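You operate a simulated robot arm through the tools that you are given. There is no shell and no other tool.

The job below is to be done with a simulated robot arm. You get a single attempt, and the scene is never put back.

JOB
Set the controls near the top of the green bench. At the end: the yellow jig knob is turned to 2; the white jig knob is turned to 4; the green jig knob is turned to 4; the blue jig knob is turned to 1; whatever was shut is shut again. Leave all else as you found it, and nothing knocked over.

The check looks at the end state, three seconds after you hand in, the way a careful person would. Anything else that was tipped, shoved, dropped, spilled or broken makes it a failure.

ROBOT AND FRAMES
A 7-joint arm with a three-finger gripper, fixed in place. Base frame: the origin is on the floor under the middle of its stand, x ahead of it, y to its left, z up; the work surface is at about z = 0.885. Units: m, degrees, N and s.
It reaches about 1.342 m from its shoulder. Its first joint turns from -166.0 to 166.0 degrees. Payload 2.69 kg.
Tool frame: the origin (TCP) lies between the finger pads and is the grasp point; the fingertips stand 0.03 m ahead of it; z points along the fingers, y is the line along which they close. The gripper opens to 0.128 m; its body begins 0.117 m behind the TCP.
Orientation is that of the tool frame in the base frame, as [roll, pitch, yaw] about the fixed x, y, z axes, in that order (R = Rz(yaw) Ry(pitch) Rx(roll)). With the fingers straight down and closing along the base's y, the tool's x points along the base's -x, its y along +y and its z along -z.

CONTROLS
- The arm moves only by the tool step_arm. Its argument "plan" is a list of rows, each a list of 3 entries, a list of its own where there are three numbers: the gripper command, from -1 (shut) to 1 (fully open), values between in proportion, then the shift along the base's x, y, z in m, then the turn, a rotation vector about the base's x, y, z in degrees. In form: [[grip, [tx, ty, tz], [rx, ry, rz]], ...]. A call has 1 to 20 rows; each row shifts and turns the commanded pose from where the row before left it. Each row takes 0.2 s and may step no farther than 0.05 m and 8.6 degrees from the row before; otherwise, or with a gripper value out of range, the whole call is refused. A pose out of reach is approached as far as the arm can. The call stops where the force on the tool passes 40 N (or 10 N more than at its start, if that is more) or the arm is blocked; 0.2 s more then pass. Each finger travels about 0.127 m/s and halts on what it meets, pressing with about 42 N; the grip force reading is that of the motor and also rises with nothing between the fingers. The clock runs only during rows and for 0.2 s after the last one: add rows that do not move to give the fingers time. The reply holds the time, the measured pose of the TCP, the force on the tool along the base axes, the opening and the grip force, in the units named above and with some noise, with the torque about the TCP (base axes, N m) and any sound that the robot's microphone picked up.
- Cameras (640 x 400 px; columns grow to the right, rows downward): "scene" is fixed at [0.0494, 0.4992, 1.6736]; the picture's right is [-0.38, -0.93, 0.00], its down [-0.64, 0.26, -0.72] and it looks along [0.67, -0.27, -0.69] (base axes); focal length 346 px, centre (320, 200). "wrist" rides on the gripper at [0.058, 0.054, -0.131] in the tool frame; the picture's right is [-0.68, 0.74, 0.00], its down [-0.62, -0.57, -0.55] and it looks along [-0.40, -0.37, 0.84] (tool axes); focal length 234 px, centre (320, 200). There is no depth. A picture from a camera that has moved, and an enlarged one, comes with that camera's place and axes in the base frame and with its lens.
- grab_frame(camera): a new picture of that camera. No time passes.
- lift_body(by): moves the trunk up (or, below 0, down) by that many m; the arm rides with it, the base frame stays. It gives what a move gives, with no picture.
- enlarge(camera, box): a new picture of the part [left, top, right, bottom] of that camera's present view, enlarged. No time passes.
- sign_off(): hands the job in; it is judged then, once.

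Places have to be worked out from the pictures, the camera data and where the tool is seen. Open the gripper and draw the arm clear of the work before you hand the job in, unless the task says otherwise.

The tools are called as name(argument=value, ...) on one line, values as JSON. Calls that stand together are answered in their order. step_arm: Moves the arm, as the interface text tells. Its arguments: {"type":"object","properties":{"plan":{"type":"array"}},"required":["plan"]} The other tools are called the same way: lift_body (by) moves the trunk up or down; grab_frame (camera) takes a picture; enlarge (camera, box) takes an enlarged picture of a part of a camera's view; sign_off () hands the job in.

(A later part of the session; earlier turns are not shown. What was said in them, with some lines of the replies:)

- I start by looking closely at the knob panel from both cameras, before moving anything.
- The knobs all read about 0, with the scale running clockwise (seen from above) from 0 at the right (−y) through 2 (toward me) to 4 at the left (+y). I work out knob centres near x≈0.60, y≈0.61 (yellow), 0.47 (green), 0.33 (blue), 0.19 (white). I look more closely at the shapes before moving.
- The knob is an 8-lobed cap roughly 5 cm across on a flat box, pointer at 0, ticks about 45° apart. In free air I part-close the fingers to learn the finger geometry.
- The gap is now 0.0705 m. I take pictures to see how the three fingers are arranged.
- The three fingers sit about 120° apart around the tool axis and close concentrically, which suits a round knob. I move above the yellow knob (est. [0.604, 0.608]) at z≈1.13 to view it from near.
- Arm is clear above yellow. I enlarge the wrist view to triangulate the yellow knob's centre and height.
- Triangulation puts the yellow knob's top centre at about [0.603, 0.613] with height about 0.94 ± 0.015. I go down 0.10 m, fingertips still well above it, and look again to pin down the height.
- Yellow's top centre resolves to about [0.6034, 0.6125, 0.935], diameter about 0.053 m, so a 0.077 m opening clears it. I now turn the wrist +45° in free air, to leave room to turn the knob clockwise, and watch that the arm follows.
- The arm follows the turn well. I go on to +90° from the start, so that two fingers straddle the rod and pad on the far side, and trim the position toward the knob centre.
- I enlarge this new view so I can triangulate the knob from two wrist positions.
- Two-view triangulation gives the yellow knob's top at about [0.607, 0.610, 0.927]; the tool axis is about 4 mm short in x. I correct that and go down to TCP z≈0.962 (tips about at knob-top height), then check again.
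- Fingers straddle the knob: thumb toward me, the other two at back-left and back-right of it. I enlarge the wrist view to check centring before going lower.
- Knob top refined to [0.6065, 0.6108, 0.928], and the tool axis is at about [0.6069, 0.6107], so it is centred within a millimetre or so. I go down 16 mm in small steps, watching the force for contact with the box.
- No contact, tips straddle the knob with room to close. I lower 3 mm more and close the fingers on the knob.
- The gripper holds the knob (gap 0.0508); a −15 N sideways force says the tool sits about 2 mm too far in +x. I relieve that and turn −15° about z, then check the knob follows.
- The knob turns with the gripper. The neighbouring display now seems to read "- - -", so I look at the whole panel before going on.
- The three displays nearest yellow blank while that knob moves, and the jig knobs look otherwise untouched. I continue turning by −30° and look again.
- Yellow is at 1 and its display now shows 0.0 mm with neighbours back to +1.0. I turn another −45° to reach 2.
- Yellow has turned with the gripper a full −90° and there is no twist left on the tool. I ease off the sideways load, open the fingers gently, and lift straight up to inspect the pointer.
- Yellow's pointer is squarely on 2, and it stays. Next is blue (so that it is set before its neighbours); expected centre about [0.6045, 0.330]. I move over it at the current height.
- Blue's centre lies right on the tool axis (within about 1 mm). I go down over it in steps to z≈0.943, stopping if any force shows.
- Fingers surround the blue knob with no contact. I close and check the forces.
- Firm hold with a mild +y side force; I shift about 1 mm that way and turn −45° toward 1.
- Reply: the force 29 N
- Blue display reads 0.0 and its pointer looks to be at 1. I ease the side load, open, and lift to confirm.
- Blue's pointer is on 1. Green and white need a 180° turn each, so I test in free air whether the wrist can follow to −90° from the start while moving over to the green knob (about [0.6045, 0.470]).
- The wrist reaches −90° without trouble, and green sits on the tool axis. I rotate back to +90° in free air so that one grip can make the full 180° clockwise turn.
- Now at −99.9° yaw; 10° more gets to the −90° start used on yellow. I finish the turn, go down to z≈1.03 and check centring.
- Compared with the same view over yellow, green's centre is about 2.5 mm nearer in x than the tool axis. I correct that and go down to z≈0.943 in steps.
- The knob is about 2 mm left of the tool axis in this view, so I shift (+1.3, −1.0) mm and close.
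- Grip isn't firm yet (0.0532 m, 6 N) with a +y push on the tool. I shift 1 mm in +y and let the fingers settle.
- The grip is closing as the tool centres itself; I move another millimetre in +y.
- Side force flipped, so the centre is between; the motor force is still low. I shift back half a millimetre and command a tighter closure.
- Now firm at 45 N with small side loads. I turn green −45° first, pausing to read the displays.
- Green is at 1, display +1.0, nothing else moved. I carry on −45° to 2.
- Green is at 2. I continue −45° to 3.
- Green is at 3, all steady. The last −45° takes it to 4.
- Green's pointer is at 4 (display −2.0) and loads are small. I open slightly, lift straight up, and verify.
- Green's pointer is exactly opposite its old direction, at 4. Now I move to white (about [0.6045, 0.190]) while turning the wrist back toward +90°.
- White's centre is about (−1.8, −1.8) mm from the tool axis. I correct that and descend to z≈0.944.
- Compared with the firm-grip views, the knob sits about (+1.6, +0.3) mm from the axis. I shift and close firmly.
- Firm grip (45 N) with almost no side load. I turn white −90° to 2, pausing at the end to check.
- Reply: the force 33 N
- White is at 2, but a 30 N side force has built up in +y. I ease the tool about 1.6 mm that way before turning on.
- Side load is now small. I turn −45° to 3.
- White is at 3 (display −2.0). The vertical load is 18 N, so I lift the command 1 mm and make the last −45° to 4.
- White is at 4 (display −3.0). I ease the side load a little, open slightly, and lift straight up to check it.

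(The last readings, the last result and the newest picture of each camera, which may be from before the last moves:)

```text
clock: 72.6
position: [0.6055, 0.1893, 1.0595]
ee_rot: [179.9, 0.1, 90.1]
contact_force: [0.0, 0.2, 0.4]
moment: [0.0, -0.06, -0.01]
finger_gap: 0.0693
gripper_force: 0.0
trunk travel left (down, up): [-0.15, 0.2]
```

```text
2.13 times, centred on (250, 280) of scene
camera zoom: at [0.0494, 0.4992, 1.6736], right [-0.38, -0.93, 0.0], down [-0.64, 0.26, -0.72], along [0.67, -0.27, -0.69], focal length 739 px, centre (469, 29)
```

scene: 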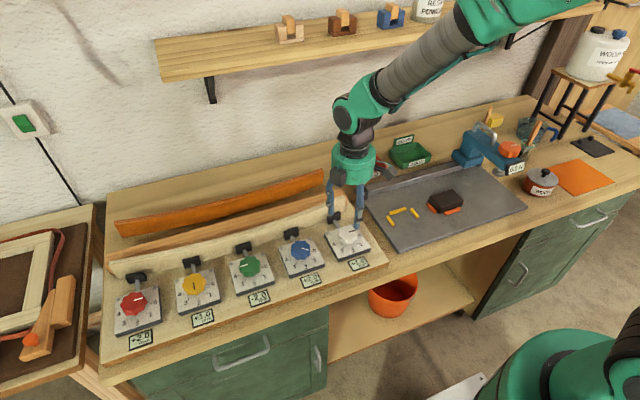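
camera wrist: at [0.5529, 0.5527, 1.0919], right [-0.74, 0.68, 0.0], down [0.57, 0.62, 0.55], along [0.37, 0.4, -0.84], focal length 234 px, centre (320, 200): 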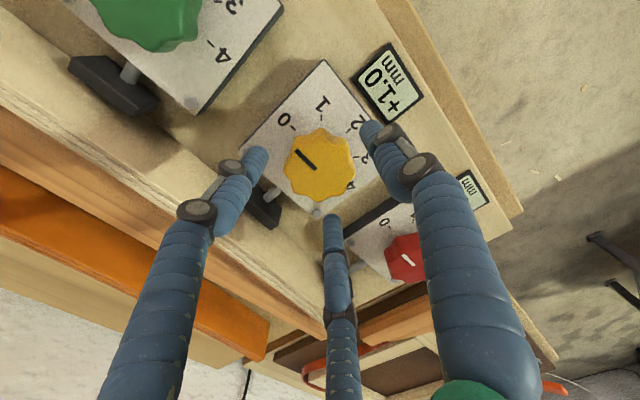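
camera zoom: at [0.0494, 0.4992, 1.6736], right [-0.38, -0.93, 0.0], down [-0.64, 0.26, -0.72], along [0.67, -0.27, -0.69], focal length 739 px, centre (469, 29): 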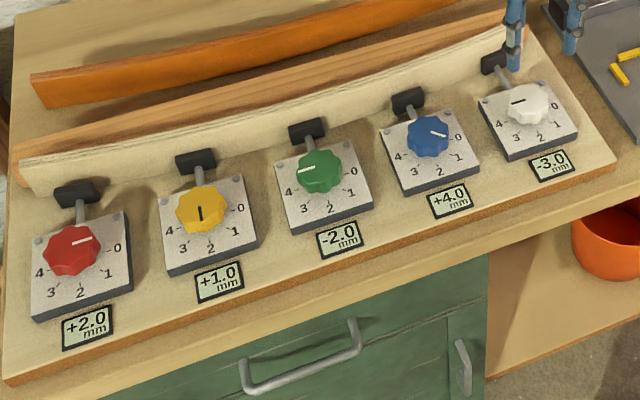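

White's pointer is on 4. I open the gripper, raise and draw back to near the start pose, turning the wrist back, so the whole panel is in view for a final check.

step_arm(plan=[[0.3, [0, 0, 0.04], [0, 0, 0]], [0.5, [0, 0, 0.04], [0, 0, 0]], [0.8, [0, 0.01, 0.04], [0, 0, 7.5]], [1, [-0.01, 0.02, 0.03], [0, 0, 7.5]], [1, [-0.02, 0.02, 0.02], [0, 0, 7.5]], [1, [-0.02, 0.02, 0], [0, 0, 7.5]], [1, [-0.02, 0.02, 0], [0, 0, 7.5]], [1, [-0.02, 0.02, 0], [0, 0, 7.5]], [1, [-0.02, 0.02, 0], [0, 0, 7.5]], [1, [-0.02, 0.02, 0], [0, 0, 7.5]], [1, [-0.02, 0.02, 0], [0, 0, 7.5]], [1, [0, 0.02, 0], [0, 0, 7.5]], [1, [0, 0.01, 0], [0, 0, 7.5]], [1, [0, 0, 0], [0, 0, 7.5]], [1, [0, 0, 0], [0, 0, 0]]])

grab_frame(camera="scene")

enlarge(camera="scene", box=[100, 230, 260, 350])

enlarge(camera="scene", box=[220, 190, 400, 310])

grab_frame(camera="wrist")

```text
clock: 75.8
position: [0.4546, 0.3903, 1.2302]
ee_rot: [179.9, 0.0, -179.9]
contact_force: [-0.5, -0.1, 0.4]
moment: [0.06, -0.01, 0.01]
finger_gap: 0.1282
gripper_force: 0.1
trunk travel left (down, up): [-0.15, 0.2]
```

```text
taken
```

scene: 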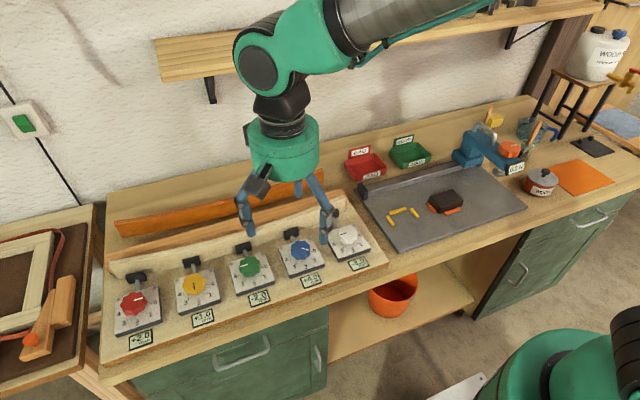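

```text
3.33 times, centred on (180, 290) of scene
camera zoom: at [0.0494, 0.4992, 1.6736], right [-0.38, -0.93, 0.0], down [-0.64, 0.26, -0.72], along [0.67, -0.27, -0.69], focal length 1154 px, centre (787, -100)
```

zoom: 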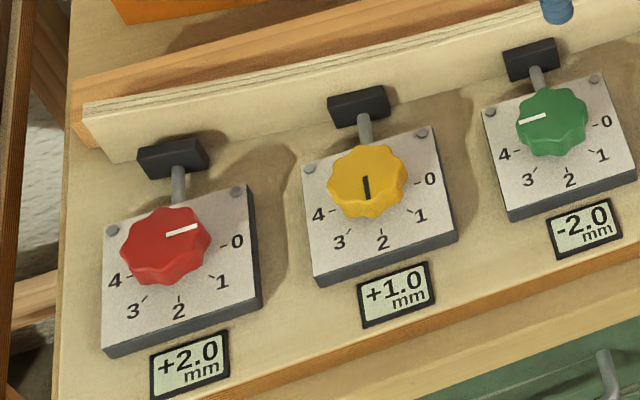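

```text
3.33 times, centred on (310, 250) of scene
camera zoom: at [0.0494, 0.4992, 1.6736], right [-0.38, -0.93, 0.0], down [-0.64, 0.26, -0.72], along [0.67, -0.27, -0.69], focal length 1154 px, centre (353, 33)
```

zoom: 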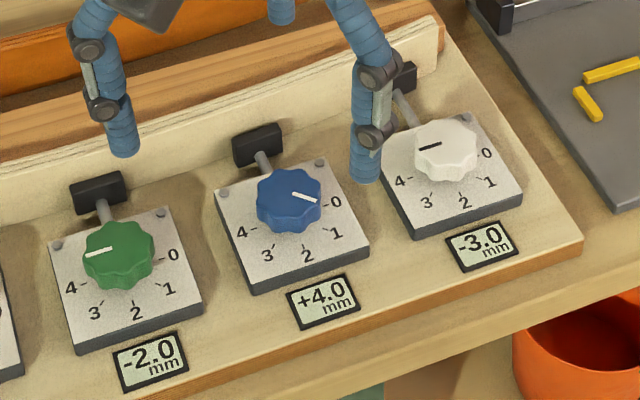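

```text
taken
camera wrist: at [0.3968, 0.4442, 1.3597], right [0.68, 0.74, 0.0], down [0.62, -0.56, 0.55], along [0.4, -0.37, -0.84], focal length 234 px, centre (320, 200)
```

wrist: 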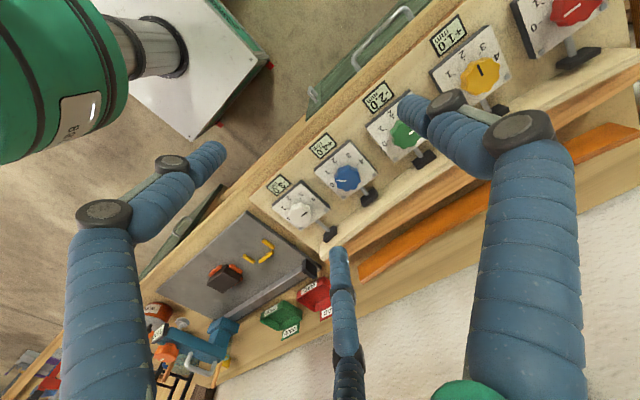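

All four look right from here. Blue's pointer deserves a closer look, so I enlarge each set knob once more.

enlarge(camera="scene", box=[270, 230, 334, 270])

enlarge(camera="wrist", box=[305, 135, 385, 205])

enlarge(camera="scene", box=[170, 260, 234, 310])

enlarge(camera="scene", box=[320, 215, 384, 255])

```text
10.00 times, centred on (302, 250) of scene
camera zoom: at [0.0494, 0.4992, 1.6736], right [-0.38, -0.93, 0.0], down [-0.64, 0.26, -0.72], along [0.67, -0.27, -0.69], focal length 3462 px, centre (500, -300)
```

zoom: 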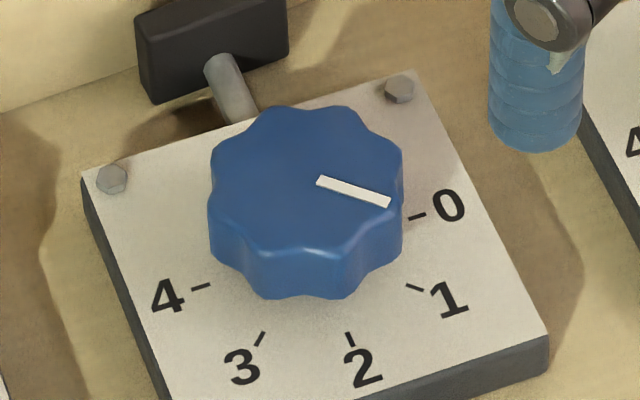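

```text
5.71 times, centred on (345, 170) of wrist
camera zoom: at [0.3968, 0.4442, 1.3597], right [0.68, 0.74, 0.0], down [0.62, -0.56, 0.55], along [0.4, -0.37, -0.84], focal length 1338 px, centre (177, 371)
```

zoom: 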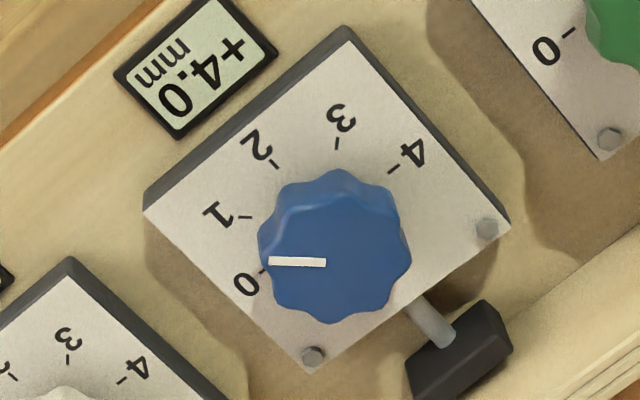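

```text
8.00 times, centred on (202, 285) of scene
camera zoom: at [0.0494, 0.4992, 1.6736], right [-0.38, -0.93, 0.0], down [-0.64, 0.26, -0.72], along [0.67, -0.27, -0.69], focal length 2770 px, centre (1264, -480)
```

zoom: 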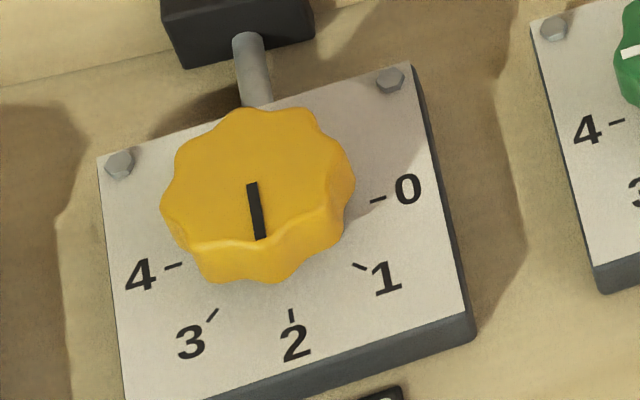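

```text
10.00 times, centred on (352, 235) of scene
camera zoom: at [0.0494, 0.4992, 1.6736], right [-0.38, -0.93, 0.0], down [-0.64, 0.26, -0.72], along [0.67, -0.27, -0.69], focal length 3462 px, centre (0, -150)
```

zoom: 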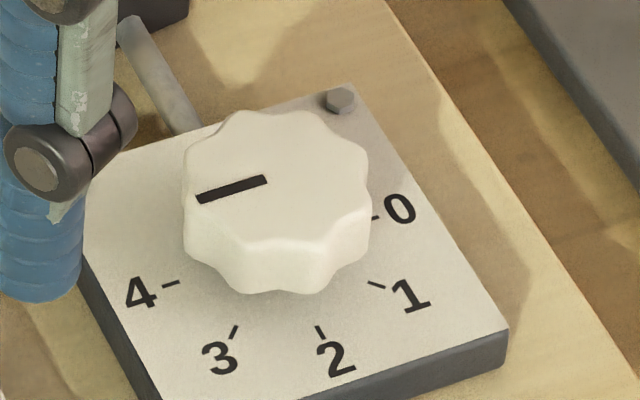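

Every pointer matches its tick: yellow 2, green 4, blue 1, white 4, with red still at 0 and nothing else on the bench disturbed. The gripper is open and the arm is clear, so I hand in.

sign_off()

```text
The job is handed in.
```

The four knobs are set and the job is handed in: yellow at 2, white at 4, green at 4 and blue at 1. I checked each pointer against its tick in enlarged pictures after the arm had moved away.

- **Everything else:** the red knob is still at 0. Nothing was opened, so nothing needed shutting. The last pictures show nothing knocked over or moved on the bench. The gripper is open and the arm is clear of the jig.
- **Displays:** these changed with the knobs, because turning one knob also shifts its neighbours' readings. They now show +2.0 for red, +1.0 for yellow, −2.0 for green, +4.0 for blue and −3.0 for white (all in mm). All five read +1.0 at the start.
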